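You operate a simulated robot arm through the tools that you are given. There is no shell and no other tool. Be economical: measure what you need, move in short steps, check, and stop when the job is done.

Carry out the task below with a simulated two-armed robot. There is one attempt and no reset: what you move stays moved.

## Task
Empty the round jar into the pot, then fill the square jar.
Fine: round jar away in the drawer with the blue handle, shut again; square jar up to its line; white marks of the turntable lined up again; hardly any spilt. Set down upright: round glass jar. Where these are worked on the way, their far stop is far enough and under half their travel is too little: drawer with the blue handle.

Only the result counts: the job must be done as asked and must still hold three seconds after the hand-in. Knocking over, shifting, dropping, spilling or breaking anything else fails it.

## Robot
Two 7-joint arms with fingered hands on one trunk, on a base that drives. Base frame: it is fixed to the floor where the robot stands at the start and does not move with it; the origin is under the middle of the robot, x ahead of it, y to its left, z up. Lengths are in m, angles in degrees, forces in N, time in s.
The left shoulder is at the start at [0.07, 0.153, 1.147], the right one opposite. With the tool pointing down near the work surface each hand reaches from about 0.1 to 0.86 m from the robot's upright axis, wherever it stands, measured 20 degrees to its own side. Places, roughly: drawer with the blue handle [0.6, 0, 0.7]; inside of the drawer with the blue handle [0.7, 0, 0.6]; orange-tipped lever on the island [0.8, -0.1, 0.9]; turntable [0.8, -0.2, 0.8]. Payload 3.9 kg a hand.
Tool frame (each hand has its own): the origin (TCP) lies between the finger pads and is the grasp point; the fingertips stand 0.03 m ahead of it; z points along the fingers, y is the line along which they close. Largest opening 0.104 m; the body of the gripper starts 0.035 m behind the TCP. The gripper is a hand of 4 fingers: y runs from the thumb to the fingers, the wrist lies at [-0.017, -0.104, -0.178] in the tool frame.
Orientation is told as [roll, pitch, yaw] about the base's x, y, z axes, in that order, counted from this pose: with the fingers straight down and the wrist toward the robot, the tool's x, y and z point along [0, 1, 0], [1, 0, 0] and [0, 0, -1] of the base frame.

## Interface
- The arms move only by the tool arm_command. It takes "left_commands", "right_commands" or both (then of equal length, played together; a hand with none holds still); each is a list of rows, each a list of 6 numbers: the turn, a rotation vector about the tool's x, y, z in degrees, then the shift along the tool's x, y, z in mm. In form: [[wx, wy, wz, tx, ty, tz], ...]. A call has 1 to 12 rows; each row is the pose to reach, as a shift and turn from the pose commanded when the call began, along the tool's axes at that moment. Each row takes 0.2 s and may step no farther than 0.05 m and 8.6 degrees from the row before; otherwise, the whole call is refused. Where a pose cannot be reached the arm comes as near as it can. A force on the tool above 90 N (or 10 N above the force at the start of the call, whichever is more), or a blocked arm, ends the call early, and 0.2 s more pass. In this call time passes only in rows, and 0.2 s behind the last. It gives the time, the measured TCP pose, the force on the tool (base axes), the opening and the grip force at its end, in the units of the frame above (readings bear some noise), with the torque about the TCP (base axes, N m) and any sound that the robot's microphone picked up, and new pictures: "views" is both (left out), scene, wrist or none (wrist: the cameras of the hands that moved).
- Cameras (640 x 400 px; columns grow to the right, rows downward): "scene" is now at [0.128, -0.0174, 1.3601]; the picture's right is [-0.22, -0.97, 0.00], its down [-0.71, 0.16, -0.69] and it looks along [0.67, -0.15, -0.73] (base axes); focal length 214 px, centre (320, 200). "left" rides on the left gripper at [-0.066, -0.09, -0.126] in its tool frame; the picture's right is [-0.78, -0.30, 0.56], its down [0.57, -0.70, 0.42] and it looks along [0.26, 0.65, 0.71] (tool axes); focal length 275 px, centre (320, 200). "right" rides on the right gripper at [0.066, -0.09, -0.126] in its tool frame; the picture's right is [-0.78, 0.30, -0.56], its down [-0.57, -0.70, 0.42] and it looks along [-0.27, 0.65, 0.71] (tool axes); focal length 275 px, centre (320, 200). There is no depth. A picture from a camera that has moved, and an enlarged one, comes with that camera's place and axes in the base frame and with its lens.
- move_column(by): slides the trunk up (or, below 0, down) by that many m; the arms and the scene camera ride with it, the base frame stays. It gives what a move gives, with no picture.
- steer(legs): drives the robot by 1 to 6 legs, each [ahead, turn to the left] in m and degrees, along the robot's own axes; the way and the turn of a leg run together, so that a leg with both is an arc; at most 1.5 m and 180 degrees a leg. The arms and the cameras ride along, it lands a little off, and it stops where it bumps. It gives what a move gives, and a new picture of the scene camera.
- move_fingers(index, middle, ring, thumb_bend, thumb_turn, hand): sets how far each is bent, from 0 (flat) to 1 (curled in); at 0.3 the hand is open as for a grip, at 0.7 the pads meet at the TCP. One left out holds its place. A second passes; each finger stops where it meets its share of the squeeze, and holds until it gets a number again. It is the only way to open and close the hand. It gives what a move gives, with no picture; readings hold the bend of each and the force on the fingers (four entries, about 0 where the hand has none), thumb and palm. thumb_turn goes from beside the hand (0) to across from the fingers (1), as for a grip.
- head_to(pan, tilt): turns the head with the scene camera to pan (to the left, within 86 degrees either way) and tilt (down, from -29 to 69), counted from straight ahead of the robot. It gives what a move gives, and a new picture of the scene camera.
- zoom(camera, box): a new picture of the part [left, top, right, bottom] of that camera's present view, enlarged. It takes no simulated time.
- close_job(): hands the job in; it is judged then, once.

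Work in short steps. Places have to be worked out from the pictures, the camera data and where the tool is seen: move nearer, look again, correct. Check each grasp and each placing, and mend what went wrong. You have 120 turns and 260 pictures in all, those below and enlarged ones among them. Open the grippers and draw the arms clear of the work before you hand the job in, unless the task says otherwise; then end with one line.

The tools are called by a JSON object that holds its "method" and its "body". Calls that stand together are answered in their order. arm_command: Moves the arms, as the interface text tells. Its arguments: {"type":"object","properties":{"left_commands":{"type":"array","items":{"type":"array","items":{"type":"number"}}},"right_commands":{"type":"array","items":{"type":"array","items":{"type":"number"}}},"views":{"type":"string","enum":["both","scene","wrist","none"]}},"required":[]} The other tools are called the same way: move_column (by) slides the trunk up or down; move_fingers (index, middle, ring, thumb_bend, thumb_turn, hand) moves the fingers one by one; steer (legs) drives the base; head_to (pan, tilt) turns the head that bears the scene camera; zoom (camera, box) takes an enlarged picture of a part of a camera's view; close_job () hands the job in.

At the start:

```text
time: 0.0
left_tcp_pos: [0.5859, 0.1559, 1.163]
left_tcp_rot: [0.1, 0.0, 0.4]
left_ft_force: [0.0, -0.6, -0.4]
left_ft_torque: [0.0, -0.04, -0.02]
left_finger_gap: 0.1036
left_finger_force: 0.0
left_shape: jaw
left_bend: [0.3, 0.3, 0.3, 0.3, 0.97]
left_finger forces: [0.0, 0.1, 0.1, 0.0, 0.1, 0.0]
right_tcp_pos: [0.4601, -0.2643, 1.2101]
right_tcp_rot: [0.0, -0.1, 0.4]
right_ft_force: [0.0, 0.0, 0.4]
right_ft_torque: [-0.01, 0.01, 0.0]
right_finger_gap: 0.1038
right_finger_force: 0.1
right_shape: jaw
right_bend: [0.3, 0.3, 0.3, 0.3, 0.97]
right_finger forces: [0.1, 0.0, 0.1, 0.0, 0.0, 0.0]
trunk travel left (down, up): [-0.6, 0.34]
robot x, y, heading: [0.0013, -0.0013, -0.0]
head pan, tilt: [-12.9, 46.5]
```

scene: 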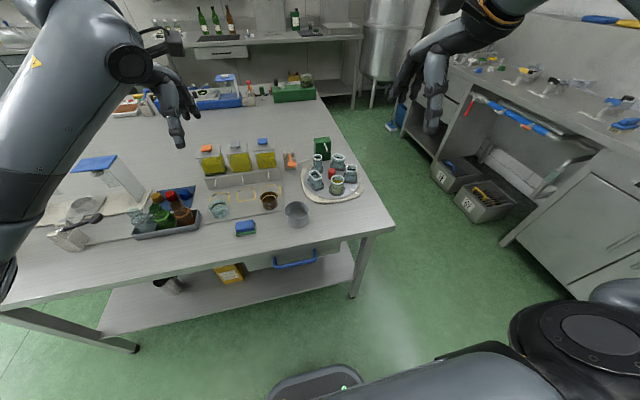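
right: 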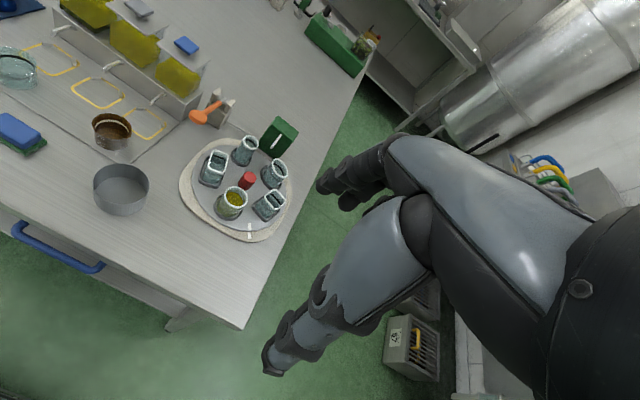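
left: 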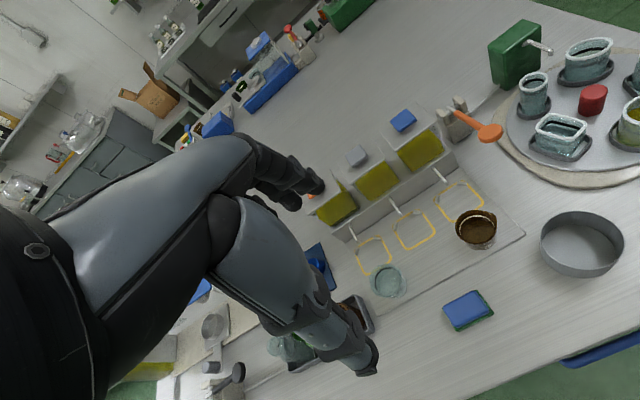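

The scene shows a table with a turntable of jars, a pot, dispensers and an orange lever. I'll enlarge the work area first.

{"method": "zoom", "body": {"camera": "right", "box": [60, 80, 320, 250]}}

{"method": "zoom", "body": {"camera": "left", "box": [400, 0, 640, 200]}}

{"method": "zoom", "body": {"camera": "scene", "box": [190, 130, 370, 270]}}

```text
2.35 times, centred on (190, 165) of right
camera zoom: at [0.3688, -0.1986, 1.3365], right [0.3, -0.77, 0.56], down [-0.7, -0.58, -0.42], along [0.65, -0.26, -0.71], focal length 648 px, centre (626, 282)
```

zoom: 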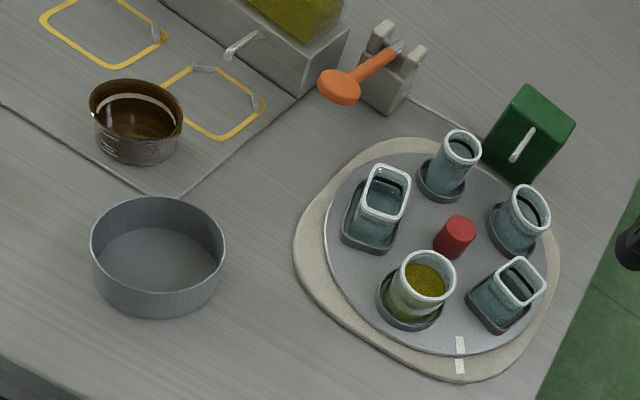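

```text
2.00 times, centred on (520, 100) of left
camera zoom: at [0.4962, 0.0887, 1.2897], right [-0.29, -0.78, -0.56], down [-0.7, 0.57, -0.42], along [0.65, 0.27, -0.71], focal length 551 px, centre (-80, 400)
```

zoom: 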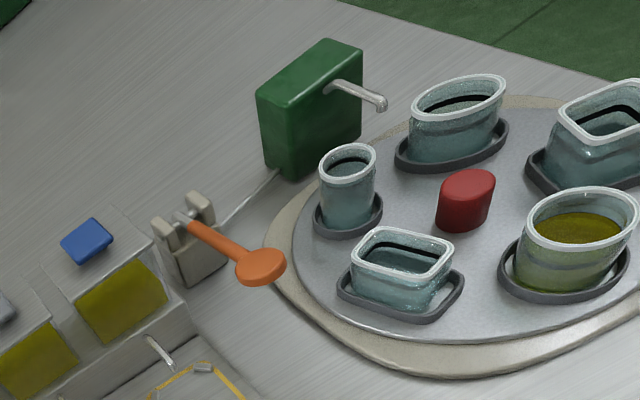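

```text
2.86 times, centred on (280, 200) of scene
camera zoom: at [0.128, -0.0174, 1.3601], right [-0.22, -0.97, 0.0], down [-0.71, 0.16, -0.69], along [0.67, -0.15, -0.73], focal length 613 px, centre (434, 200)
```

zoom: 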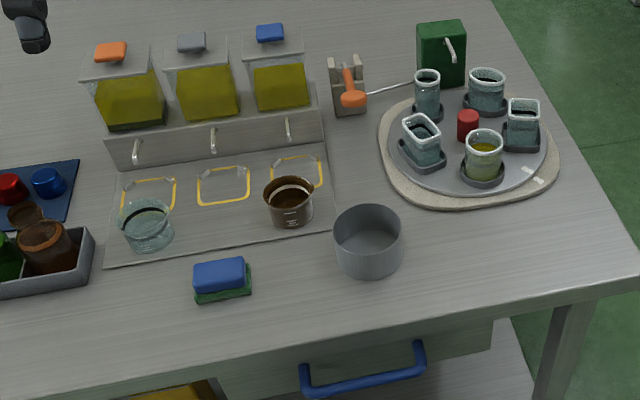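

Turntable knob triangulates to about (0.77, −0.21, 0.80) and the pot rim to (0.59, −0.04, 0.83). I move the right hand closer to look at the jars, and tip the head for the drawer.

{"method": "arm_command", "body": {"right_commands": [[0, 0, 0, 0, 10, 40], [0, 0, 0, 0, 20, 80], [0, 0, 0, 0, 30, 120], [0, 0, 0, 0, 40, 160]], "views": "wrist"}}

{"method": "head_to", "body": {"pan": -10, "tilt": 60}}

{"method": "zoom", "body": {"camera": "right", "box": [100, 50, 340, 220]}}

```text
time: 1.0
left_tcp_pos: [0.5865, 0.1556, 1.163]
left_tcp_rot: [-0.1, 0.2, 0.3]
left_ft_force: [-0.1, -0.5, 0.6]
left_ft_torque: [0.03, 0.02, 0.01]
left_finger_gap: 0.1037
left_finger_force: 0.1
left_shape: jaw
left_bend: [0.3, 0.3, 0.3, 0.3, 0.97]
left_finger forces: [0.1, 0.0, 0.1, 0.1, 0.0, 0.1]
right_tcp_pos: [0.4999, -0.265, 1.0496]
right_tcp_rot: [0.1, -0.1, 0.3]
right_ft_force: [-0.9, 0.0, 1.0]
right_ft_torque: [0.01, -0.02, 0.0]
right_finger_gap: 0.1036
right_finger_force: 0.0
right_shape: jaw
right_bend: [0.3, 0.3, 0.3, 0.3, 0.97]
right_finger forces: [0.1, 0.0, 0.1, 0.1, 0.0, 0.0]
trunk travel left (down, up): [-0.6, 0.34]
robot x, y, heading: [0.0005, -0.0009, -0.5]
head pan, tilt: [-12.9, 46.5]
camera right: at [0.4079, -0.1997, 1.1755], right [0.3, -0.77, 0.56], down [-0.7, -0.58, -0.42], along [0.65, -0.26, -0.71], focal length 275 px, centre (320, 200)
```

right: 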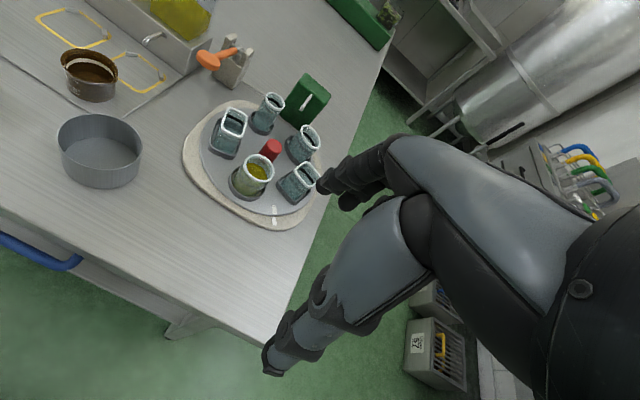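

```text
time: 1.8
left_tcp_pos: [0.5855, 0.1569, 1.1632]
left_tcp_rot: [0.0, 0.0, 0.4]
left_ft_force: [-0.9, -0.1, -0.3]
left_ft_torque: [0.01, 0.01, 0.0]
left_finger_gap: 0.1037
left_finger_force: 0.1
left_shape: jaw
left_bend: [0.3, 0.3, 0.3, 0.3, 0.97]
left_finger forces: [0.0, 0.0, 0.1, 0.0, 0.1, 0.1]
right_tcp_pos: [0.4972, -0.2637, 1.0511]
right_tcp_rot: [0.0, 0.0, 0.3]
right_ft_force: [0.6, 0.5, -0.9]
right_ft_torque: [0.03, 0.02, 0.0]
right_finger_gap: 0.1037
right_finger_force: 0.0
right_shape: jaw
right_bend: [0.3, 0.3, 0.3, 0.3, 0.97]
right_finger forces: [0.0, 0.0, 0.0, 0.0, 0.1, 0.1]
trunk travel left (down, up): [-0.6, 0.34]
robot x, y, heading: [-0.0006, -0.0, -0.0]
head pan, tilt: [-10.0, 60.0]
camera scene: at [0.1153, -0.0109, 1.3428], right [-0.17, -0.98, 0.0], down [-0.85, 0.15, -0.5], along [0.49, -0.09, -0.87], focal length 214 px, centre (320, 200)
```

scene: 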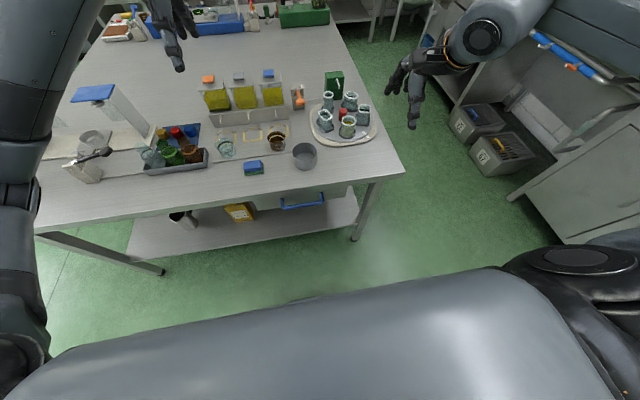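

```text
2.35 times, centred on (220, 135) of right
camera zoom: at [0.4066, -0.199, 1.1767], right [0.3, -0.77, 0.56], down [-0.7, -0.58, -0.42], along [0.65, -0.26, -0.71], focal length 648 px, centre (555, 353)
```

zoom: 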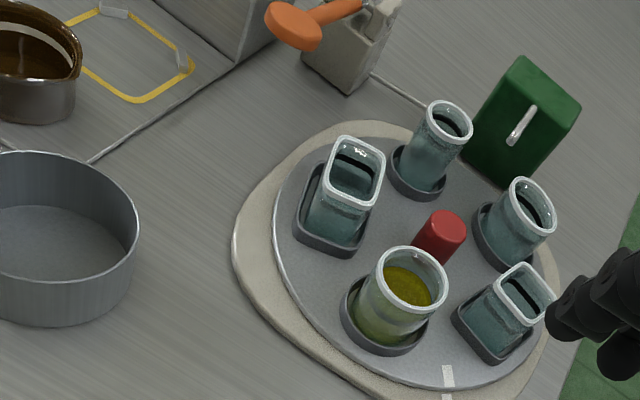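

I need to tell which jar is the square one, so I enlarge the turntable further from both cameras.

{"method": "zoom", "body": {"camera": "scene", "box": [285, 60, 400, 170]}}

{"method": "zoom", "body": {"camera": "right", "box": [175, 80, 335, 235]}}

{"method": "zoom", "body": {"camera": "left", "box": [480, 20, 640, 180]}}

```text
3.64 times, centred on (342, 115) of scene
camera zoom: at [0.1153, -0.0109, 1.3428], right [-0.17, -0.98, 0.0], down [-0.85, 0.15, -0.5], along [0.49, -0.09, -0.87], focal length 780 px, centre (238, 509)
```

zoom: 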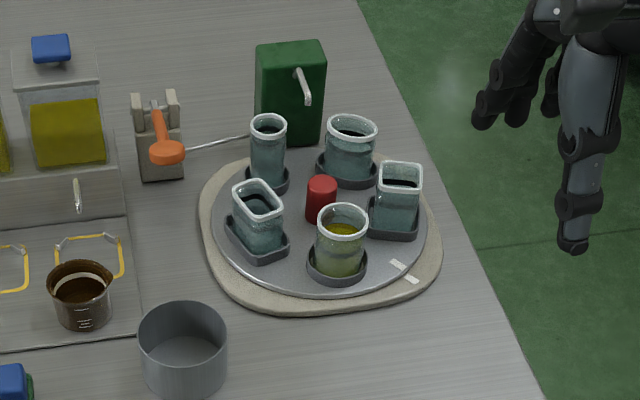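

```text
2.58 times, centred on (255, 158) of right
camera zoom: at [0.4066, -0.199, 1.1767], right [0.3, -0.77, 0.56], down [-0.7, -0.58, -0.42], along [0.65, -0.26, -0.71], focal length 710 px, centre (488, 310)
```

zoom: 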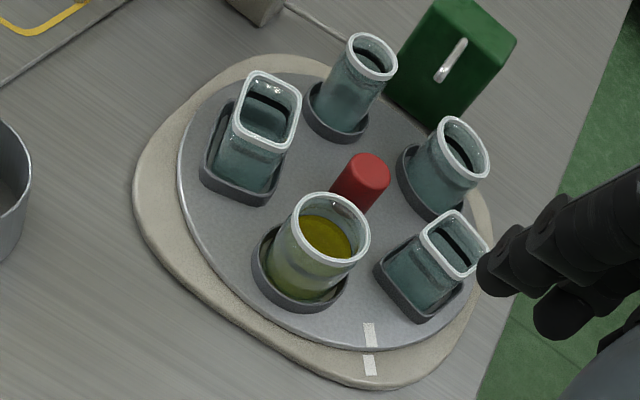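

```text
2.50 times, centred on (560, 100) of left
camera zoom: at [0.4959, 0.0889, 1.2898], right [-0.29, -0.78, -0.56], down [-0.7, 0.57, -0.42], along [0.65, 0.27, -0.71], focal length 688 px, centre (-280, 450)
```

zoom: 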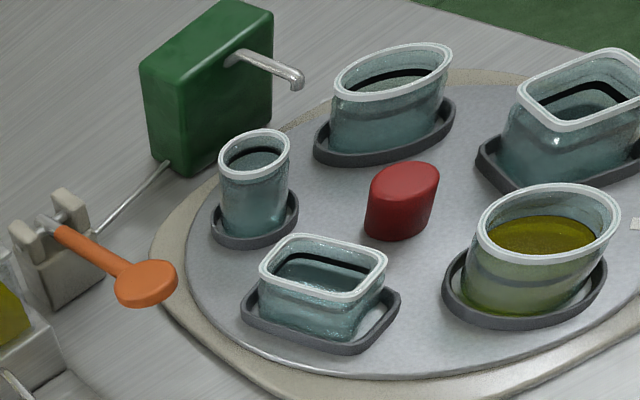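

Geometry so far: turntable centre ≈(0.743, −0.206), full round jar ≈(0.672, −0.209) with its rim at z≈0.86, square jar ≈(0.72, −0.274), spout near (0.82, −0.21). I dry-test the pouring motion with the empty right hand in the air, rolling it so the fingers point left.

{"method": "arm_command", "body": {"right_commands": [[0, 8.4, 0, 12, 5, 0], [0, 16.8, 0, 25, 10, 0], [0, 25.2, 0, 37, 15, 0], [0, 33.6, 0, 50, 20, 0], [0, 42, 0, 62, 25, 0], [0, 50.4, 0, 75, 30, 0], [0, 58.8, 0, 87, 35, 0], [0, 67.2, 0, 100, 40, 0], [0, 75.6, 0, 112, 45, 0], [0, 84, 0, 125, 50, 0], [0, 92.4, 0, 137, 55, 0], [0, 100.8, 0, 150, 60, 0]], "views": "both"}}

```text
time: 4.4
left_tcp_pos: [0.5867, 0.1562, 1.1635]
left_tcp_rot: [-0.1, 0.0, 0.3]
left_ft_force: [-0.3, 0.5, -0.2]
left_ft_torque: [-0.02, -0.02, 0.0]
left_finger_gap: 0.1038
left_finger_force: 0.1
left_shape: jaw
left_bend: [0.3, 0.3, 0.3, 0.3, 0.97]
left_finger forces: [0.1, 0.1, 0.0, 0.1, 0.0, 0.0]
right_tcp_pos: [0.5585, -0.1117, 1.052]
right_tcp_rot: [100.8, -0.1, 0.2]
right_ft_force: [0.2, 0.2, 0.1]
right_ft_torque: [0.0, -0.02, 0.03]
right_finger_gap: 0.1037
right_finger_force: 0.0
right_shape: jaw
right_bend: [0.3, 0.3, 0.3, 0.3, 0.97]
right_finger forces: [0.1, 0.1, 0.1, 0.0, 0.0, 0.1]
trunk travel left (down, up): [-0.6, 0.34]
robot x, y, heading: [0.0001, -0.0024, 0.1]
head pan, tilt: [-10.0, 60.0]
camera scene: at [0.1158, -0.0098, 1.3428], right [-0.17, -0.98, 0.0], down [-0.85, 0.15, -0.5], along [0.49, -0.09, -0.87], focal length 214 px, centre (320, 200)
camera right: at [0.4689, -0.2474, 1.0929], right [0.3, -0.4, -0.87], down [-0.7, 0.52, -0.48], along [0.65, 0.75, -0.13], focal length 275 px, centre (320, 200)
```

scene: 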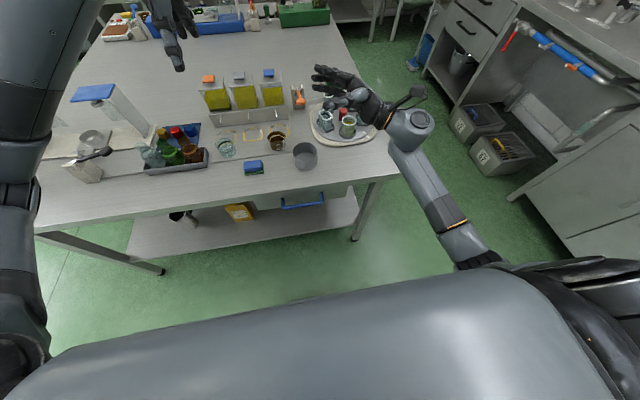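
right: 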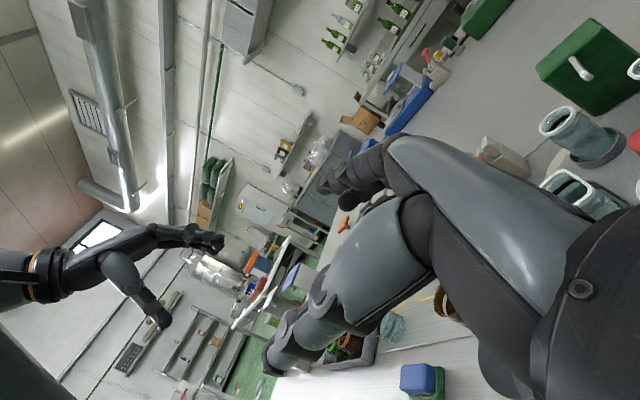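

The roll is reachable. I test 24° more tilt and a lower height, above the pot.

{"method": "arm_command", "body": {"right_commands": [[0, 8, 0, -30, 5, 5], [0, 16, 0, -60, 10, 10], [0, 24, 0, -90, 20, 15]], "views": "scene"}}

```text
time: 5.2
left_tcp_pos: [0.5854, 0.1541, 1.1631]
left_tcp_rot: [0.1, 0.0, 0.0]
left_ft_force: [0.0, -0.4, -0.4]
left_ft_torque: [0.0, -0.01, -0.01]
left_finger_gap: 0.1037
left_finger_force: 0.1
left_shape: jaw
left_bend: [0.3, 0.3, 0.3, 0.3, 0.97]
left_finger forces: [0.0, 0.1, 0.0, 0.0, 0.0, 0.0]
right_tcp_pos: [0.5727, -0.1504, 0.9764]
right_tcp_rot: [113.7, 1.1, -1.7]
right_ft_force: [0.2, -0.6, -1.0]
right_ft_torque: [0.03, 0.01, -0.01]
right_finger_gap: 0.1037
right_finger_force: 0.0
right_shape: jaw
right_bend: [0.3, 0.3, 0.3, 0.3, 0.97]
right_finger forces: [0.0, 0.1, 0.0, 0.1, 0.1, 0.0]
right hand out of reach, approached as far as the arm can: row 2, 3
trunk travel left (down, up): [-0.6, 0.34]
robot x, y, heading: [0.0013, -0.0011, -0.1]
head pan, tilt: [-10.0, 60.0]
stopped in row 3 (right hand): the arm was blocked; the commanded pose is now the measured one
camera scene: at [0.1152, -0.0123, 1.3428], right [-0.17, -0.98, 0.0], down [-0.85, 0.15, -0.5], along [0.49, -0.09, -0.87], focal length 214 px, centre (320, 200)
```

scene: 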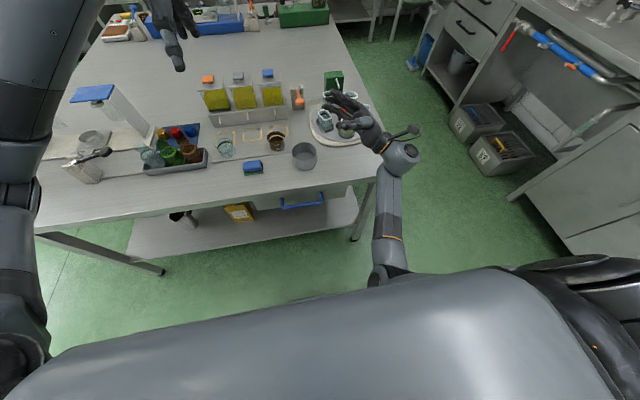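

Reach runs out near 114° of roll. A yawed hand (fingers pointing left and forward) should be easier, so I test yaw −40° here.

{"method": "arm_command", "body": {"right_commands": [[-7.3, 0, -3.2, -7, 4, 16], [-14.6, 0, -6.4, -14, 8, 33], [-21.9, 0, -9.6, -21, 12, 49], [-29.2, 0, -12.8, -28, 16, 65], [-36.6, 0, -16.1, -36, 20, 82]], "views": "scene"}}

```text
time: 5.7
left_tcp_pos: [0.5856, 0.1546, 1.1638]
left_tcp_rot: [0.0, 0.0, 0.0]
left_ft_force: [-0.5, -0.1, -0.1]
left_ft_torque: [0.02, -0.01, 0.01]
left_finger_gap: 0.1038
left_finger_force: 0.0
left_shape: jaw
left_bend: [0.3, 0.3, 0.3, 0.3, 0.97]
left_finger forces: [0.1, 0.0, 0.1, 0.1, 0.0, 0.1]
right_tcp_pos: [0.5752, -0.1734, 0.9919]
right_tcp_rot: [103.5, -1.5, -11.4]
right_ft_force: [0.6, 0.1, 0.3]
right_ft_torque: [0.01, -0.01, -0.01]
right_finger_gap: 0.1037
right_finger_force: 0.0
right_shape: jaw
right_bend: [0.3, 0.3, 0.3, 0.3, 0.97]
right_finger forces: [0.0, 0.1, 0.1, 0.0, 0.0, 0.1]
right hand out of reach, approached as far as the arm can: row 1, 2
trunk travel left (down, up): [-0.6, 0.34]
robot x, y, heading: [-0.0011, 0.0024, -0.0]
head pan, tilt: [-10.0, 60.0]
stopped in row 2 (right hand): the arm was blocked; the commanded pose is now the measured one
camera scene: at [0.1147, -0.0113, 1.3428], right [-0.18, -0.98, 0.0], down [-0.85, 0.15, -0.5], along [0.49, -0.09, -0.87], focal length 214 px, centre (320, 200)
```

scene: 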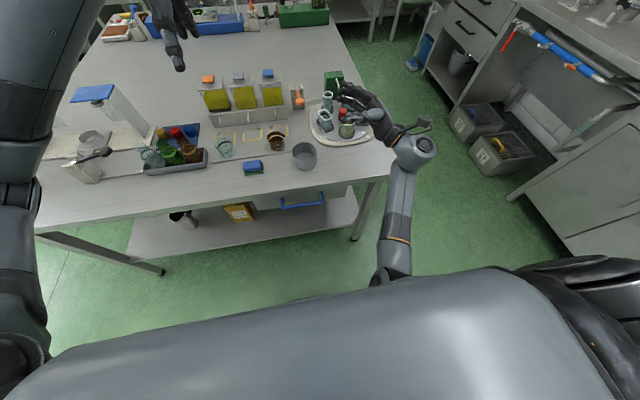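

The elbow seems cramped at this height. I unroll the hand back to pointing down while raising it, then I'll lower the trunk and back up a little so the geometry suits.

{"method": "arm_command", "body": {"right_commands": [[0, -8.5, 0, 12, 0, 3], [0, -17, 0, 24, 0, 6], [0, -25.5, 0, 36, 0, 9], [0, -34, 0, 48, 0, 12], [0, -42.5, 0, 60, 0, 15], [0, -51, 0, 72, 0, 18], [0, -59.5, 0, 84, 0, 20], [0, -68, 0, 97, 0, 23], [0, -76.5, 0, 97, 0, 23], [0, -85, 0, 97, 0, 23], [0, -93.5, 0, 97, 0, 23], [0, -102, 0, 97, 0, 23]], "views": "none"}}

{"method": "move_column", "body": {"by": -0.1}}

{"method": "steer", "body": {"legs": [[-0.06, 0]]}}

```text
time: 8.3
left_tcp_pos: [0.5863, 0.1573, 1.1626]
left_tcp_rot: [-0.1, 0.0, 0.1]
left_ft_force: [-0.1, -0.3, -0.7]
left_ft_torque: [-0.01, 0.02, 0.0]
left_finger_gap: 0.1038
left_finger_force: 0.0
left_shape: jaw
left_bend: [0.3, 0.3, 0.3, 0.3, 0.97]
left_finger forces: [0.0, 0.0, 0.0, 0.1, 0.0, 0.0]
right_tcp_pos: [0.5739, -0.1706, 1.092]
right_tcp_rot: [1.3, -1.5, -11.6]
right_ft_force: [0.1, -0.1, 0.2]
right_ft_torque: [-0.02, 0.01, 0.03]
right_finger_gap: 0.1038
right_finger_force: 0.0
right_shape: jaw
right_bend: [0.3, 0.3, 0.3, 0.3, 0.97]
right_finger forces: [0.1, 0.0, 0.1, 0.0, 0.0, 0.0]
trunk travel left (down, up): [-0.6, 0.34]
robot x, y, heading: [-0.0012, -0.0024, 0.1]
head pan, tilt: [-10.0, 60.0]
```

```text
time: 9.6
left_tcp_pos: [0.586, 0.1551, 1.0629]
left_tcp_rot: [0.0, 0.1, 0.1]
left_ft_force: [-0.3, -0.5, 0.1]
left_ft_torque: [0.0, -0.01, 0.0]
left_finger_gap: 0.1036
left_finger_force: 0.1
left_shape: jaw
left_bend: [0.3, 0.3, 0.3, 0.3, 0.97]
left_finger forces: [0.0, 0.1, 0.1, 0.0, 0.0, 0.0]
right_tcp_pos: [0.5747, -0.1726, 0.9914]
right_tcp_rot: [1.4, -1.4, -11.5]
right_ft_force: [0.2, 0.0, 0.0]
right_ft_torque: [0.0, -0.03, -0.01]
right_finger_gap: 0.104
right_finger_force: 0.0
right_shape: jaw
right_bend: [0.3, 0.3, 0.3, 0.3, 0.97]
right_finger forces: [0.1, 0.0, 0.0, 0.1, 0.0, 0.0]
trunk travel left (down, up): [-0.5, 0.44]
robot x, y, heading: [0.0001, -0.0018, 0.0]
head pan, tilt: [-10.0, 60.0]
```

```text
time: 10.6
left_tcp_pos: [0.5253, 0.1548, 1.0652]
left_tcp_rot: [-0.1, 0.1, 0.2]
left_ft_force: [-0.2, -0.4, 1.0]
left_ft_torque: [-0.01, -0.03, -0.02]
left_finger_gap: 0.104
left_finger_force: 0.0
left_shape: jaw
left_bend: [0.3, 0.3, 0.3, 0.3, 0.97]
left_finger forces: [0.1, 0.1, 0.0, 0.0, 0.0, 0.0]
right_tcp_pos: [0.5137, -0.1727, 0.9931]
right_tcp_rot: [1.4, -1.6, -11.5]
right_ft_force: [-1.3, 0.3, -0.3]
right_ft_torque: [-0.02, 0.01, 0.07]
right_finger_gap: 0.1041
right_finger_force: 0.1
right_shape: jaw
right_bend: [0.3, 0.3, 0.3, 0.3, 0.97]
right_finger forces: [0.1, 0.1, 0.0, 0.0, 0.0, 0.0]
trunk travel left (down, up): [-0.5, 0.44]
robot x, y, heading: [-0.0588, -0.0, -0.1]
head pan, tilt: [-10.0, 60.0]
camera scene: at [0.0544, -0.011, 1.2428], right [-0.17, -0.98, 0.0], down [-0.85, 0.15, -0.5], along [0.49, -0.09, -0.87], focal length 214 px, centre (320, 200)
```

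scene: 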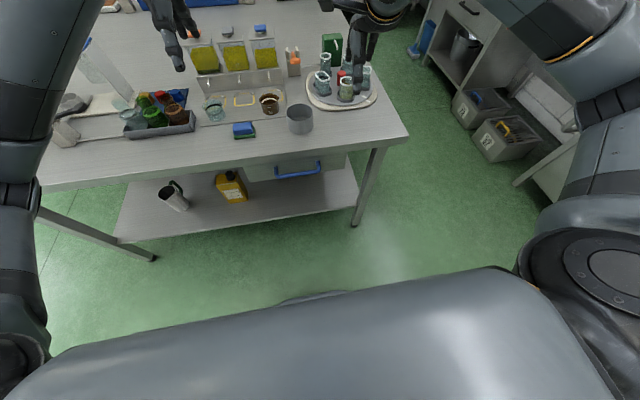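

Now retest the pour pose above the pot from the new stance.

{"method": "arm_command", "body": {"right_commands": [[0, 8.5, 0, 10, 3, 3], [0, 17, 0, 20, 6, 6], [0, 25.5, 0, 30, 9, 9], [0, 34, 0, 40, 12, 12], [0, 42.5, 0, 50, 15, 15], [0, 51, 0, 60, 18, 18], [0, 59.5, 0, 70, 21, 21], [0, 68, 0, 80, 24, 24], [0, 76.5, 0, 90, 27, 27], [0, 85, 0, 100, 30, 30], [0, 93.5, 0, 110, 33, 33], [0, 102, 0, 120, 37, 37]], "views": "none"}}

{"method": "arm_command", "body": {"right_commands": [[0, 8, 0, 0, 0, 0], [0, 16, 0, 0, 0, 0], [0, 24, 0, 0, 0, 0]], "views": "scene"}}

```text
time: 13.2
left_tcp_pos: [0.5254, 0.1568, 1.0628]
left_tcp_rot: [-0.1, 0.1, 0.1]
left_ft_force: [0.3, -0.4, -0.4]
left_ft_torque: [0.01, -0.01, 0.02]
left_finger_gap: 0.1037
left_finger_force: 0.1
left_shape: jaw
left_bend: [0.3, 0.3, 0.3, 0.3, 0.97]
left_finger forces: [0.1, 0.0, 0.0, 0.1, 0.0, 0.1]
right_tcp_pos: [0.5756, -0.0581, 0.9578]
right_tcp_rot: [103.4, -1.5, -11.5]
right_ft_force: [0.8, 0.2, 0.2]
right_ft_torque: [0.0, 0.02, -0.02]
right_finger_gap: 0.1039
right_finger_force: 0.2
right_shape: jaw
right_bend: [0.3, 0.3, 0.3, 0.3, 0.97]
right_finger forces: [0.0, 0.0, 0.1, 0.1, 0.0, 0.0]
trunk travel left (down, up): [-0.5, 0.44]
robot x, y, heading: [-0.0608, -0.0002, 0.0]
head pan, tilt: [-10.0, 60.0]
```

```text
time: 13.9
left_tcp_pos: [0.5269, 0.1525, 1.0627]
left_tcp_rot: [0.1, 0.1, -0.1]
left_ft_force: [0.3, -1.0, 0.2]
left_ft_torque: [0.0, 0.01, -0.01]
left_finger_gap: 0.1038
left_finger_force: 0.0
left_shape: jaw
left_bend: [0.3, 0.3, 0.3, 0.3, 0.97]
left_finger forces: [0.0, 0.0, 0.0, 0.0, 0.0, 0.0]
right_tcp_pos: [0.5737, -0.1238, 0.9641]
right_tcp_rot: [111.1, -4.2, -14.5]
right_ft_force: [-0.1, 0.1, -0.4]
right_ft_torque: [0.01, 0.02, 0.02]
right_finger_gap: 0.1041
right_finger_force: 0.1
right_shape: jaw
right_bend: [0.3, 0.3, 0.3, 0.3, 0.97]
right_finger forces: [0.0, 0.1, 0.0, 0.1, 0.0, 0.0]
right hand out of reach, approached as far as the arm can: row 2, 3
trunk travel left (down, up): [-0.5, 0.44]
robot x, y, heading: [-0.0596, 0.0012, 0.1]
head pan, tilt: [-10.0, 60.0]
stopped in row 3 (right hand): the arm was blocked; the commanded pose is now the measured one
camera scene: at [0.0556, -0.0125, 1.2427], right [-0.18, -0.98, 0.0], down [-0.85, 0.15, -0.5], along [0.49, -0.09, -0.87], focal length 214 px, centre (320, 200)
```

scene: 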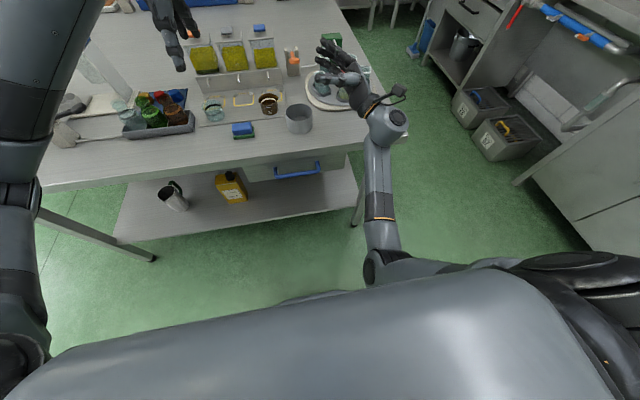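

103° is solid and about 110° is the limit at this yaw. I check whether a more yawed hand gives more tilt.

{"method": "arm_command", "body": {"right_commands": [[0, -8, 0, -8, 0, 20], [-7, -8, -2.5, -16, 0, 40], [-14, -8, -5, -25, 0, 60], [-21, -8, -7.5, -25, 0, 60], [-28, -8, -10, -25, 0, 60]], "views": "none"}}

{"method": "arm_command", "body": {"right_commands": [[0, 8, 0, 0, 0, 0], [0, 16, 0, 0, 0, 0]], "views": "scene"}}

```text
time: 15.1
left_tcp_pos: [0.526, 0.1547, 1.0634]
left_tcp_rot: [-0.1, -0.1, 0.0]
left_ft_force: [-0.3, 0.8, -0.1]
left_ft_torque: [0.01, 0.02, -0.02]
left_finger_gap: 0.1036
left_finger_force: 0.1
left_shape: jaw
left_bend: [0.3, 0.3, 0.3, 0.3, 0.97]
left_finger forces: [0.1, 0.0, 0.0, 0.0, 0.0, 0.0]
right_tcp_pos: [0.5904, -0.0588, 0.9617]
right_tcp_rot: [105.6, -4.8, -44.3]
right_ft_force: [0.1, 0.2, 0.1]
right_ft_torque: [-0.04, -0.01, 0.02]
right_finger_gap: 0.104
right_finger_force: 0.0
right_shape: jaw
right_bend: [0.3, 0.3, 0.3, 0.3, 0.97]
right_finger forces: [0.0, 0.1, 0.0, 0.0, 0.0, 0.0]
trunk travel left (down, up): [-0.5, 0.44]
robot x, y, heading: [-0.0626, 0.0016, -0.1]
head pan, tilt: [-10.0, 60.0]
```

```text
time: 15.7
left_tcp_pos: [0.5268, 0.1544, 1.063]
left_tcp_rot: [-0.1, 0.1, 0.0]
left_ft_force: [0.6, 0.0, -0.5]
left_ft_torque: [0.0, -0.01, 0.0]
left_finger_gap: 0.1038
left_finger_force: 0.0
left_shape: jaw
left_bend: [0.3, 0.3, 0.3, 0.3, 0.97]
left_finger forces: [0.0, 0.0, 0.1, 0.0, 0.0, 0.0]
right_tcp_pos: [0.5897, -0.0577, 0.9626]
right_tcp_rot: [121.6, -4.9, -44.0]
right_ft_force: [-0.5, 0.8, -1.1]
right_ft_torque: [0.0, -0.01, 0.02]
right_finger_gap: 0.1041
right_finger_force: 0.0
right_shape: jaw
right_bend: [0.3, 0.3, 0.3, 0.3, 0.97]
right_finger forces: [0.1, 0.1, 0.0, 0.1, 0.0, 0.0]
trunk travel left (down, up): [-0.5, 0.44]
robot x, y, heading: [-0.0595, -0.0015, 0.0]
head pan, tilt: [-10.0, 60.0]
camera scene: at [0.0553, -0.0094, 1.2428], right [-0.17, -0.98, 0.0], down [-0.85, 0.15, -0.5], along [0.49, -0.09, -0.87], focal length 214 px, centre (320, 200)
```

scene: 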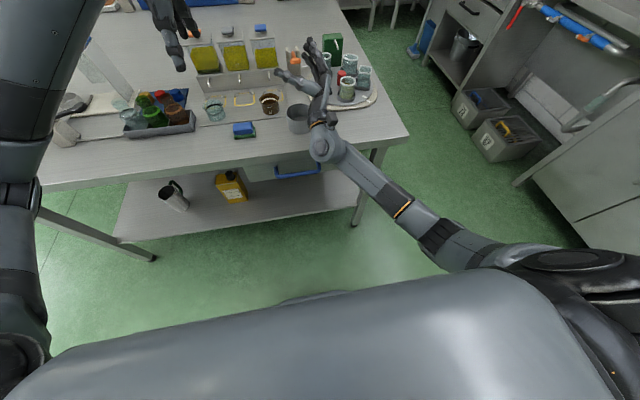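

Yaw −44° with 121° roll works well at (0.59, −0.058, 0.963). I unroll and head for the round jar.

{"method": "arm_command", "body": {"right_commands": [[0, -8.5, 0, 8, 8, -3], [0, -17, 0, 16, 16, -6], [0, -25.5, 0, 24, 24, -9], [0, -34, 0, 32, 32, -12], [0, -42.5, 0, 40, 40, -15], [0, -51, 0, 48, 48, -18], [0, -59.5, 0, 56, 57, -21], [0, -68, 0, 64, 66, -23], [0, -76.5, 0, 72, 74, -25], [0, -85, 0, 80, 82, -27], [0, -93.5, 0, 84, 90, -29], [0, -102, 0, 89, 98, -31]], "views": "none"}}

{"method": "arm_command", "body": {"right_commands": [[0, -8.5, 0, 0, 0, 0], [0, -17, 0, 0, 0, 0], [0, -19.5, -6, 0, 0, 0]], "views": "none"}}

```text
time: 18.3
left_tcp_pos: [0.5249, 0.1566, 1.0629]
left_tcp_rot: [-0.2, -0.1, 0.0]
left_ft_force: [0.0, 0.4, 0.5]
left_ft_torque: [-0.01, -0.01, -0.03]
left_finger_gap: 0.1037
left_finger_force: 0.1
left_shape: jaw
left_bend: [0.3, 0.3, 0.3, 0.3, 0.97]
left_finger forces: [0.1, 0.1, 0.1, 0.0, 0.0, 0.0]
right_tcp_pos: [0.501, -0.0413, 0.8679]
right_tcp_rot: [24.9, -6.6, -45.5]
right_ft_force: [-0.2, 0.6, 0.6]
right_ft_torque: [0.0, -0.02, -0.02]
right_finger_gap: 0.1041
right_finger_force: 0.0
right_shape: jaw
right_bend: [0.3, 0.3, 0.3, 0.3, 0.97]
right_finger forces: [0.0, 0.1, 0.1, 0.0, 0.0, 0.0]
right hand out of reach, approached as far as the arm can: row 9, 10, 11, 12
trunk travel left (down, up): [-0.5, 0.44]
robot x, y, heading: [-0.062, -0.0002, -0.3]
head pan, tilt: [-10.0, 60.0]
```

```text
time: 19.1
left_tcp_pos: [0.5252, 0.155, 1.0646]
left_tcp_rot: [0.0, 0.0, -0.1]
left_ft_force: [0.0, -0.1, 0.7]
left_ft_torque: [0.03, -0.01, -0.02]
left_finger_gap: 0.104
left_finger_force: 0.1
left_shape: jaw
left_bend: [0.3, 0.3, 0.3, 0.3, 0.97]
left_finger forces: [0.0, 0.1, 0.0, 0.0, 0.0, 0.0]
right_tcp_pos: [0.4312, -0.0371, 0.8442]
right_tcp_rot: [18.7, 3.3, -50.3]
right_ft_force: [0.8, 0.3, -0.7]
right_ft_torque: [0.01, 0.01, 0.0]
right_finger_gap: 0.104
right_finger_force: 0.0
right_shape: jaw
right_bend: [0.3, 0.3, 0.3, 0.3, 0.97]
right_finger forces: [0.1, 0.0, 0.0, 0.1, 0.1, 0.0]
right hand out of reach, approached as far as the arm can: row 1, 2, 3
trunk travel left (down, up): [-0.5, 0.44]
robot x, y, heading: [-0.0577, -0.0031, 0.0]
head pan, tilt: [-10.0, 60.0]
stopped in row 3 (right hand): the arm was blocked; the commanded pose is now the measured one
```

The unroll ran into a limit in this branch, and the hand drifted to (0.43, −0.04, 0.84). I check that nothing was touched.

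{"method": "zoom", "body": {"camera": "scene", "box": [180, 0, 440, 200]}}

{"method": "zoom", "body": {"camera": "right", "box": [0, 0, 640, 400]}}

```text
2.00 times, centred on (310, 100) of scene
camera zoom: at [0.0545, -0.0135, 1.2432], right [-0.22, -0.98, 0.0], down [-0.84, 0.19, -0.5], along [0.49, -0.11, -0.86], focal length 429 px, centre (340, 400)
```

zoom: 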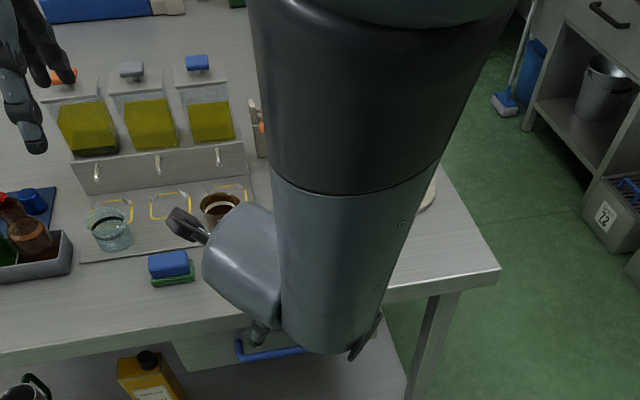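

```text
1.00 times, centred on (320, 200) of right (not enlarged: the box is as wide or as high as the picture)
camera zoom: at [0.3944, 0.0398, 0.9899], right [-0.5, -0.82, 0.26], down [-0.78, 0.31, -0.54], along [0.37, -0.48, -0.8], focal length 275 px, centre (320, 200)
```

zoom: 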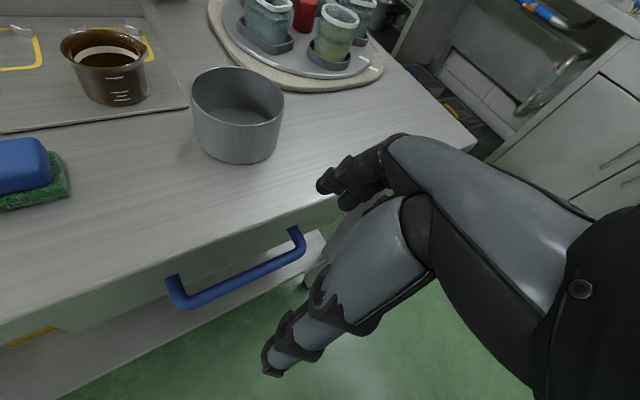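

Nothing was disturbed, but the arm flipped into an awkward branch. I lift it straight up, then yaw it back gradually.

{"method": "arm_command", "body": {"right_commands": [[0, 0, 0, 13, -2, -40], [0, 0, 0, 26, -4, -80], [0, 0, 0, 38, -7, -114], [2.7, -0.5, -8, 38, 10, -114], [5.4, -1, -16, 38, 25, -114], [8, -1.5, -24, 38, 40, -114], [10.7, -2, -31.5, 38, 60, -114], [13.4, -2.5, -39, 38, 80, -114], [16, -3, -47, 38, 100, -114]], "views": "scene"}}

```text
time: 21.1
left_tcp_pos: [0.5264, 0.1547, 1.0625]
left_tcp_rot: [-0.2, 0.0, -0.1]
left_ft_force: [-0.1, 0.8, 0.1]
left_ft_torque: [-0.01, 0.04, 0.0]
left_finger_gap: 0.1038
left_finger_force: 0.1
left_shape: jaw
left_bend: [0.3, 0.3, 0.3, 0.3, 0.97]
left_finger forces: [0.1, 0.1, 0.0, 0.0, 0.1, 0.0]
right_tcp_pos: [0.4313, 0.0753, 0.8617]
right_tcp_rot: [18.7, 3.3, -4.5]
right_ft_force: [0.0, -0.5, 0.0]
right_ft_torque: [0.01, 0.01, 0.0]
right_finger_gap: 0.104
right_finger_force: 0.1
right_shape: jaw
right_bend: [0.3, 0.3, 0.3, 0.3, 0.97]
right_finger forces: [0.1, 0.0, 0.0, 0.1, 0.0, 0.0]
right hand out of reach, approached as far as the arm can: row 1, 2, 3, 4, 5, 6, 7, 8, 9
trunk travel left (down, up): [-0.5, 0.44]
robot x, y, heading: [-0.0636, 0.0017, -0.1]
head pan, tilt: [-10.0, 60.0]
camera scene: at [0.0571, -0.0103, 1.2426], right [-0.18, -0.98, 0.0], down [-0.85, 0.15, -0.5], along [0.49, -0.09, -0.87], focal length 214 px, centre (320, 200)
```

scene: 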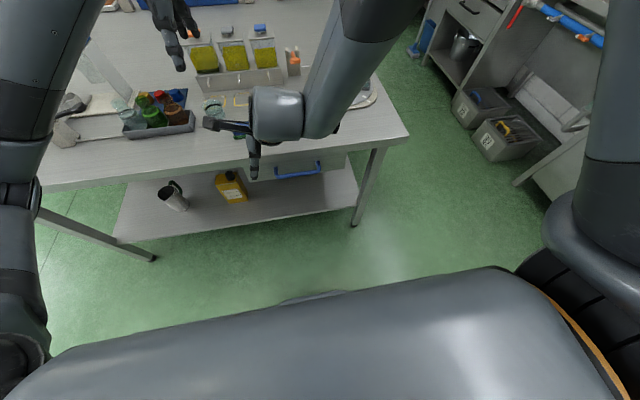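

The hand is now back near default orientation. I move it right and up toward its earlier ready place.

{"method": "arm_command", "body": {"right_commands": [[0, -4, 0, 12, -2, -38], [0, -8, 0, -5, 0, -70], [0, -12, 0, -40, 0, -100], [0, -16, 0, -78, 10, -125], [0, -18.7, 4, -115, 25, -150], [0, -18.7, 4, -150, 40, -175], [0, -18.7, 4, -190, 55, -200], [0, -18.7, 4, -230, 70, -220], [0, -18.7, 4, -267, 89, -240]], "views": "scene"}}

```text
time: 21.8
left_tcp_pos: [0.5265, 0.1525, 1.062]
left_tcp_rot: [-0.1, 0.2, -0.2]
left_ft_force: [-0.3, -0.3, 0.0]
left_ft_torque: [0.0, 0.0, 0.0]
left_finger_gap: 0.1039
left_finger_force: 0.1
left_shape: jaw
left_bend: [0.3, 0.3, 0.3, 0.3, 0.97]
left_finger forces: [0.0, 0.0, 0.0, 0.1, 0.0, 0.1]
right_tcp_pos: [0.3707, 0.0604, 0.8352]
right_tcp_rot: [11.0, 12.6, -8.0]
right_ft_force: [0.4, -0.2, -0.7]
right_ft_torque: [0.04, 0.01, -0.02]
right_finger_gap: 0.1039
right_finger_force: 0.0
right_shape: jaw
right_bend: [0.3, 0.3, 0.3, 0.3, 0.97]
right_finger forces: [0.0, 0.0, 0.0, 0.1, 0.1, 0.0]
right hand out of reach, approached as far as the arm can: row 1, 2, 3
trunk travel left (down, up): [-0.5, 0.44]
robot x, y, heading: [-0.0593, -0.0003, 0.0]
head pan, tilt: [-10.0, 60.0]
stopped in row 3 (right hand): the arm was blocked; the commanded pose is now the measured one
camera scene: at [0.0529, -0.0066, 1.2386], right [-0.11, -0.99, 0.0], down [-0.89, 0.1, -0.44], along [0.44, -0.05, -0.9], focal length 214 px, centre (320, 200)
```

scene: 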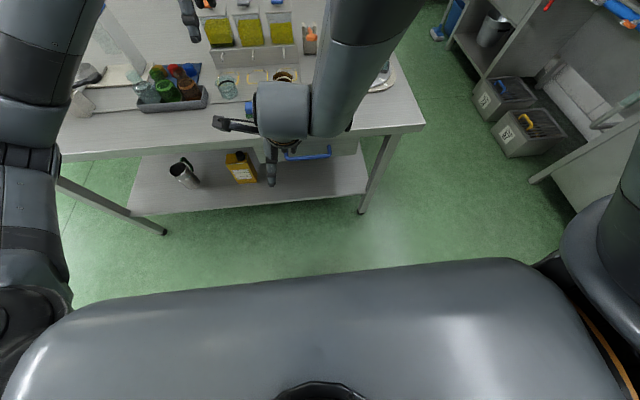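

Rolling down is what's limited here, so I go back out the way I came: roll the fingers up to the left again while moving up and forward.

{"method": "arm_command", "body": {"right_commands": [[0, 8.3, 0, -4, 12, -14], [0, 16.6, 0, -8, 24, -28], [0, 25, 0, -13, 36, -42], [0, 33, 0, -17, 48, -56], [0, 41.5, 0, -22, 60, -70], [0, 50, 0, -26, 72, -84], [0, 58, 0, -30, 84, -98], [0, 66.5, 0, -35, 96, -112], [0, 75, 0, -39, 108, -126], [0, 83, 0, -43, 120, -140], [0, 91.5, 0, -48, 132, -154], [0, 100, 0, -52, 143, -167]], "views": "scene"}}

```text
time: 24.4
left_tcp_pos: [0.5263, 0.1548, 1.0627]
left_tcp_rot: [0.0, 0.0, 0.0]
left_ft_force: [0.1, 1.2, -0.6]
left_ft_torque: [0.0, -0.02, 0.0]
left_finger_gap: 0.1036
left_finger_force: 0.1
left_shape: jaw
left_bend: [0.3, 0.3, 0.3, 0.3, 0.97]
left_finger forces: [0.1, 0.0, 0.0, 0.1, 0.1, 0.0]
right_tcp_pos: [0.5298, -0.0435, 0.9561]
right_tcp_rot: [110.6, 12.5, -7.9]
right_ft_force: [0.2, 0.4, -0.3]
right_ft_torque: [0.0, 0.0, -0.03]
right_finger_gap: 0.1039
right_finger_force: 0.0
right_shape: jaw
right_bend: [0.3, 0.3, 0.3, 0.3, 0.97]
right_finger forces: [0.0, 0.0, 0.1, 0.0, 0.0, 0.1]
trunk travel left (down, up): [-0.5, 0.44]
robot x, y, heading: [-0.0593, 0.002, -0.1]
head pan, tilt: [-10.0, 60.0]
camera scene: at [0.0559, -0.0112, 1.2428], right [-0.18, -0.98, 0.0], down [-0.85, 0.15, -0.5], along [0.49, -0.09, -0.87], focal length 214 px, centre (320, 200)
```

scene: 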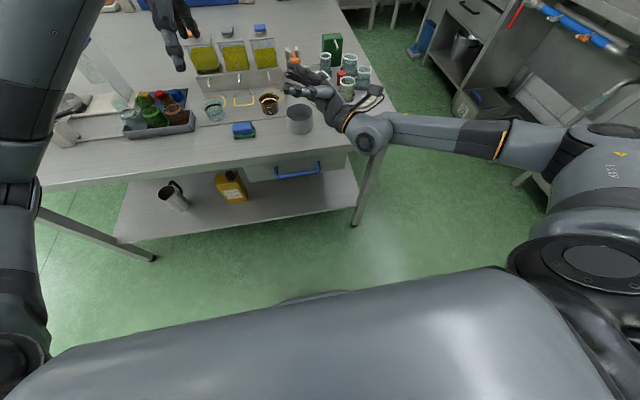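

The elbow is out to the right again, in a healthy configuration. I unroll while moving right.

{"method": "arm_command", "body": {"right_commands": [[0, -8.5, 0, 10, 1, -14], [0, -17, 0, 20, 2, -28], [0, -25.5, 0, 30, 4, -42], [0, -34, 0, 40, 5, -56], [0, -42.5, 0, 50, 6, -70], [0, -51, 0, 60, 8, -84], [0, -59.5, 0, 70, 9, -98], [0, -68, 0, 80, 10, -112], [0, -76.5, 0, 90, 12, -126], [0, -85, 0, 100, 13, -140], [0, -93.5, 0, 110, 14, -154], [0, -102, 0, 121, 16, -166]], "views": "none"}}

```text
time: 27.0
left_tcp_pos: [0.5259, 0.1551, 1.0629]
left_tcp_rot: [0.0, 0.0, 0.0]
left_ft_force: [0.4, 0.1, 0.2]
left_ft_torque: [-0.02, 0.01, -0.02]
left_finger_gap: 0.1037
left_finger_force: 0.0
left_shape: jaw
left_bend: [0.3, 0.3, 0.3, 0.3, 0.97]
left_finger forces: [0.0, 0.0, 0.0, 0.0, 0.1, 0.1]
right_tcp_pos: [0.6215, -0.1355, 0.8582]
right_tcp_rot: [34.8, 9.6, -3.8]
right_ft_force: [0.8, 0.2, -1.0]
right_ft_torque: [-0.02, -0.02, -0.01]
right_finger_gap: 0.1039
right_finger_force: 0.1
right_shape: jaw
right_bend: [0.3, 0.3, 0.3, 0.3, 0.97]
right_finger forces: [0.1, 0.0, 1.1, 0.1, 0.0, 0.0]
right hand out of reach, approached as far as the arm can: row 7, 8, 9, 10, 11, 12
trunk travel left (down, up): [-0.5, 0.44]
robot x, y, heading: [-0.0621, -0.0008, -0.2]
head pan, tilt: [-10.0, 60.0]
```

The hand drifted low beside the turntable and a finger shows 1.1 N. I look before moving.

{"method": "zoom", "body": {"camera": "scene", "box": [220, 0, 440, 170]}}

{"method": "zoom", "body": {"camera": "right", "box": [0, 0, 640, 400]}}

{"method": "zoom", "body": {"camera": "left", "box": [320, 0, 640, 300]}}

```text
2.35 times, centred on (330, 85) of scene
camera zoom: at [0.0555, -0.011, 1.2428], right [-0.18, -0.98, 0.0], down [-0.85, 0.15, -0.5], along [0.49, -0.09, -0.87], focal length 505 px, centre (296, 471)
```

zoom: 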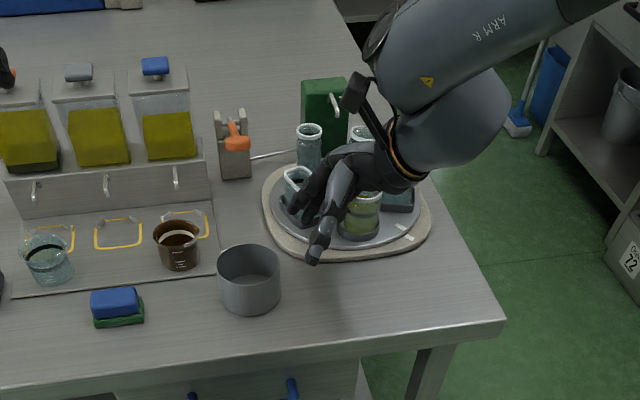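

```text
1.00 times, centred on (320, 200) of right (not enlarged: the box is as wide or as high as the picture)
camera zoom: at [0.5541, -0.1488, 1.0119], right [0.23, -0.97, -0.04], down [-0.82, -0.17, -0.55], along [0.53, 0.15, -0.83], focal length 275 px, centre (320, 200)
```

zoom: 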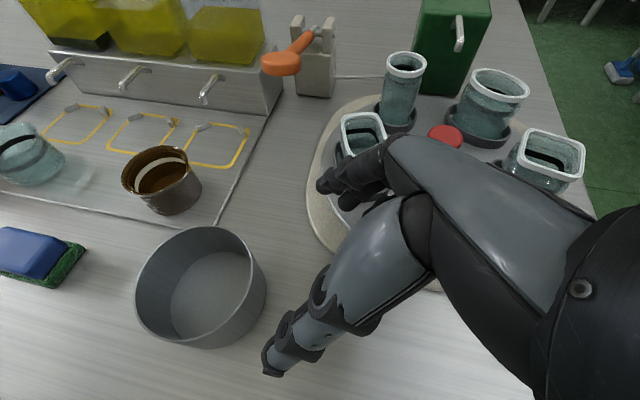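

```text
1.33 times, centred on (480, 150) of left
camera zoom: at [0.436, 0.0868, 1.1898], right [-0.3, -0.78, -0.56], down [-0.7, 0.57, -0.42], along [0.65, 0.26, -0.71], focal length 367 px, centre (107, 267)
```

zoom: 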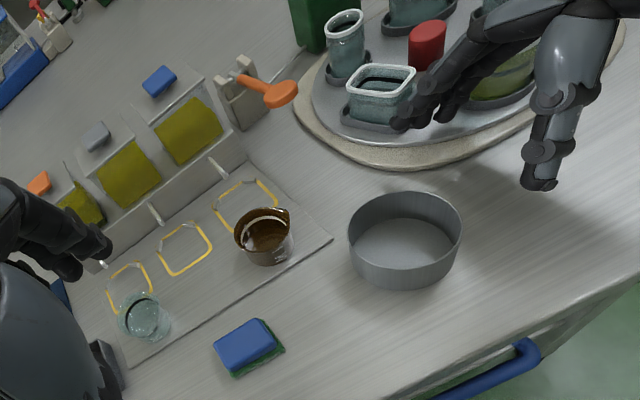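

A finger is lightly against the rectangular jar. I lift first, then roll back to the feasible side.

{"method": "arm_command", "body": {"right_commands": [[0, 0, 0, 22, -7, -32], [0, 0, 0, 45, -14, -65], [0, 8, 0, 60, -20, -90], [0, 16, 0, 66, -25, -100], [0, 24, 0, 66, -30, -100], [0, 32, 0, 66, -35, -100], [0, 40, 0, 66, -40, -100], [0, 48, 0, 66, -45, -100]], "views": "scene"}}

{"method": "zoom", "body": {"camera": "scene", "box": [220, 0, 440, 170]}}

```text
time: 28.8
left_tcp_pos: [0.5263, 0.1535, 1.0637]
left_tcp_rot: [-0.1, 0.0, -0.1]
left_ft_force: [-0.1, 0.7, -0.9]
left_ft_torque: [0.01, 0.01, 0.01]
left_finger_gap: 0.1039
left_finger_force: 0.0
left_shape: jaw
left_bend: [0.3, 0.3, 0.3, 0.3, 0.97]
left_finger forces: [0.1, 0.0, 0.0, 0.0, 0.0, 0.1]
right_tcp_pos: [0.6003, -0.1401, 0.9905]
right_tcp_rot: [83.1, 9.4, -4.0]
right_ft_force: [0.0, -0.4, 0.4]
right_ft_torque: [-0.03, -0.04, -0.01]
right_finger_gap: 0.1041
right_finger_force: 0.2
right_shape: jaw
right_bend: [0.3, 0.3, 0.3, 0.3, 0.97]
right_finger forces: [0.0, 0.0, 0.0, 0.0, 0.1, 0.0]
right hand out of reach, approached as far as the arm can: row 1, 2, 3
trunk travel left (down, up): [-0.5, 0.44]
robot x, y, heading: [-0.0579, 0.0005, -0.2]
head pan, tilt: [-10.0, 60.0]
camera scene: at [0.0556, -0.0123, 1.2428], right [-0.18, -0.98, 0.0], down [-0.85, 0.15, -0.5], along [0.49, -0.09, -0.87], focal length 214 px, centre (320, 200)
```

scene: 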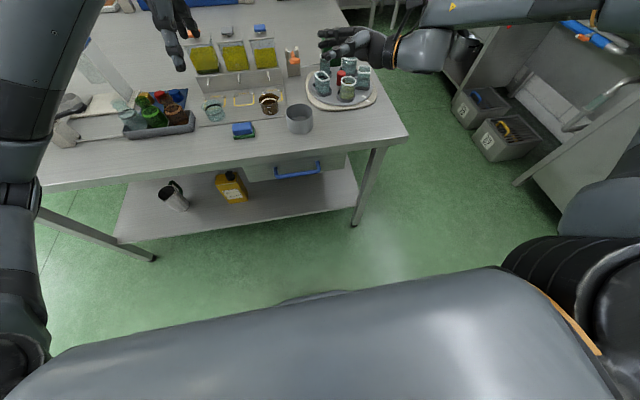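

```text
2.35 times, centred on (330, 85) of scene
camera zoom: at [0.0556, -0.0123, 1.2428], right [-0.18, -0.98, 0.0], down [-0.85, 0.15, -0.5], along [0.49, -0.09, -0.87], focal length 505 px, centre (296, 471)
```

zoom: 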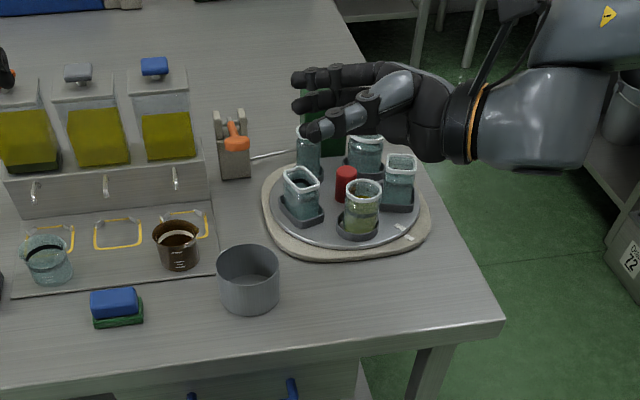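

All jars are intact. I move the hand back and right first with the roll held, and then unroll in a few rows.

{"method": "arm_command", "body": {"right_commands": [[0, 0, 0, -2, -23, -31], [0, 0, 0, -5, -46, -63], [0, 0, 0, -7, -70, -94], [0, 0, 0, -10, -93, -126], [0, -8, 0, -10, -93, -126], [0, -16, 0, -10, -93, -126], [0, -24, 0, -10, -93, -126], [0, -32, 0, -10, -93, -126]], "views": "none"}}

```text
time: 30.6
left_tcp_pos: [0.527, 0.1561, 1.0633]
left_tcp_rot: [-0.1, 0.0, 0.1]
left_ft_force: [1.0, 0.1, -0.6]
left_ft_torque: [0.02, -0.01, 0.02]
left_finger_gap: 0.1039
left_finger_force: 0.1
left_shape: jaw
left_bend: [0.3, 0.3, 0.3, 0.3, 0.97]
left_finger forces: [0.0, 0.2, 0.0, 0.0, 0.0, 0.0]
right_tcp_pos: [0.5904, -0.2372, 0.9583]
right_tcp_rot: [51.7, 9.2, -3.3]
right_ft_force: [0.1, 1.0, -0.3]
right_ft_torque: [-0.02, -0.03, -0.01]
right_finger_gap: 0.1041
right_finger_force: 0.0
right_shape: jaw
right_bend: [0.3, 0.3, 0.3, 0.3, 0.97]
right_finger forces: [0.0, 0.0, 0.0, 0.0, 0.0, 0.0]
right hand out of reach, approached as far as the arm can: row 5, 6, 7, 8
trunk travel left (down, up): [-0.5, 0.44]
robot x, y, heading: [-0.0557, 0.0003, -0.1]
head pan, tilt: [-10.0, 60.0]
```

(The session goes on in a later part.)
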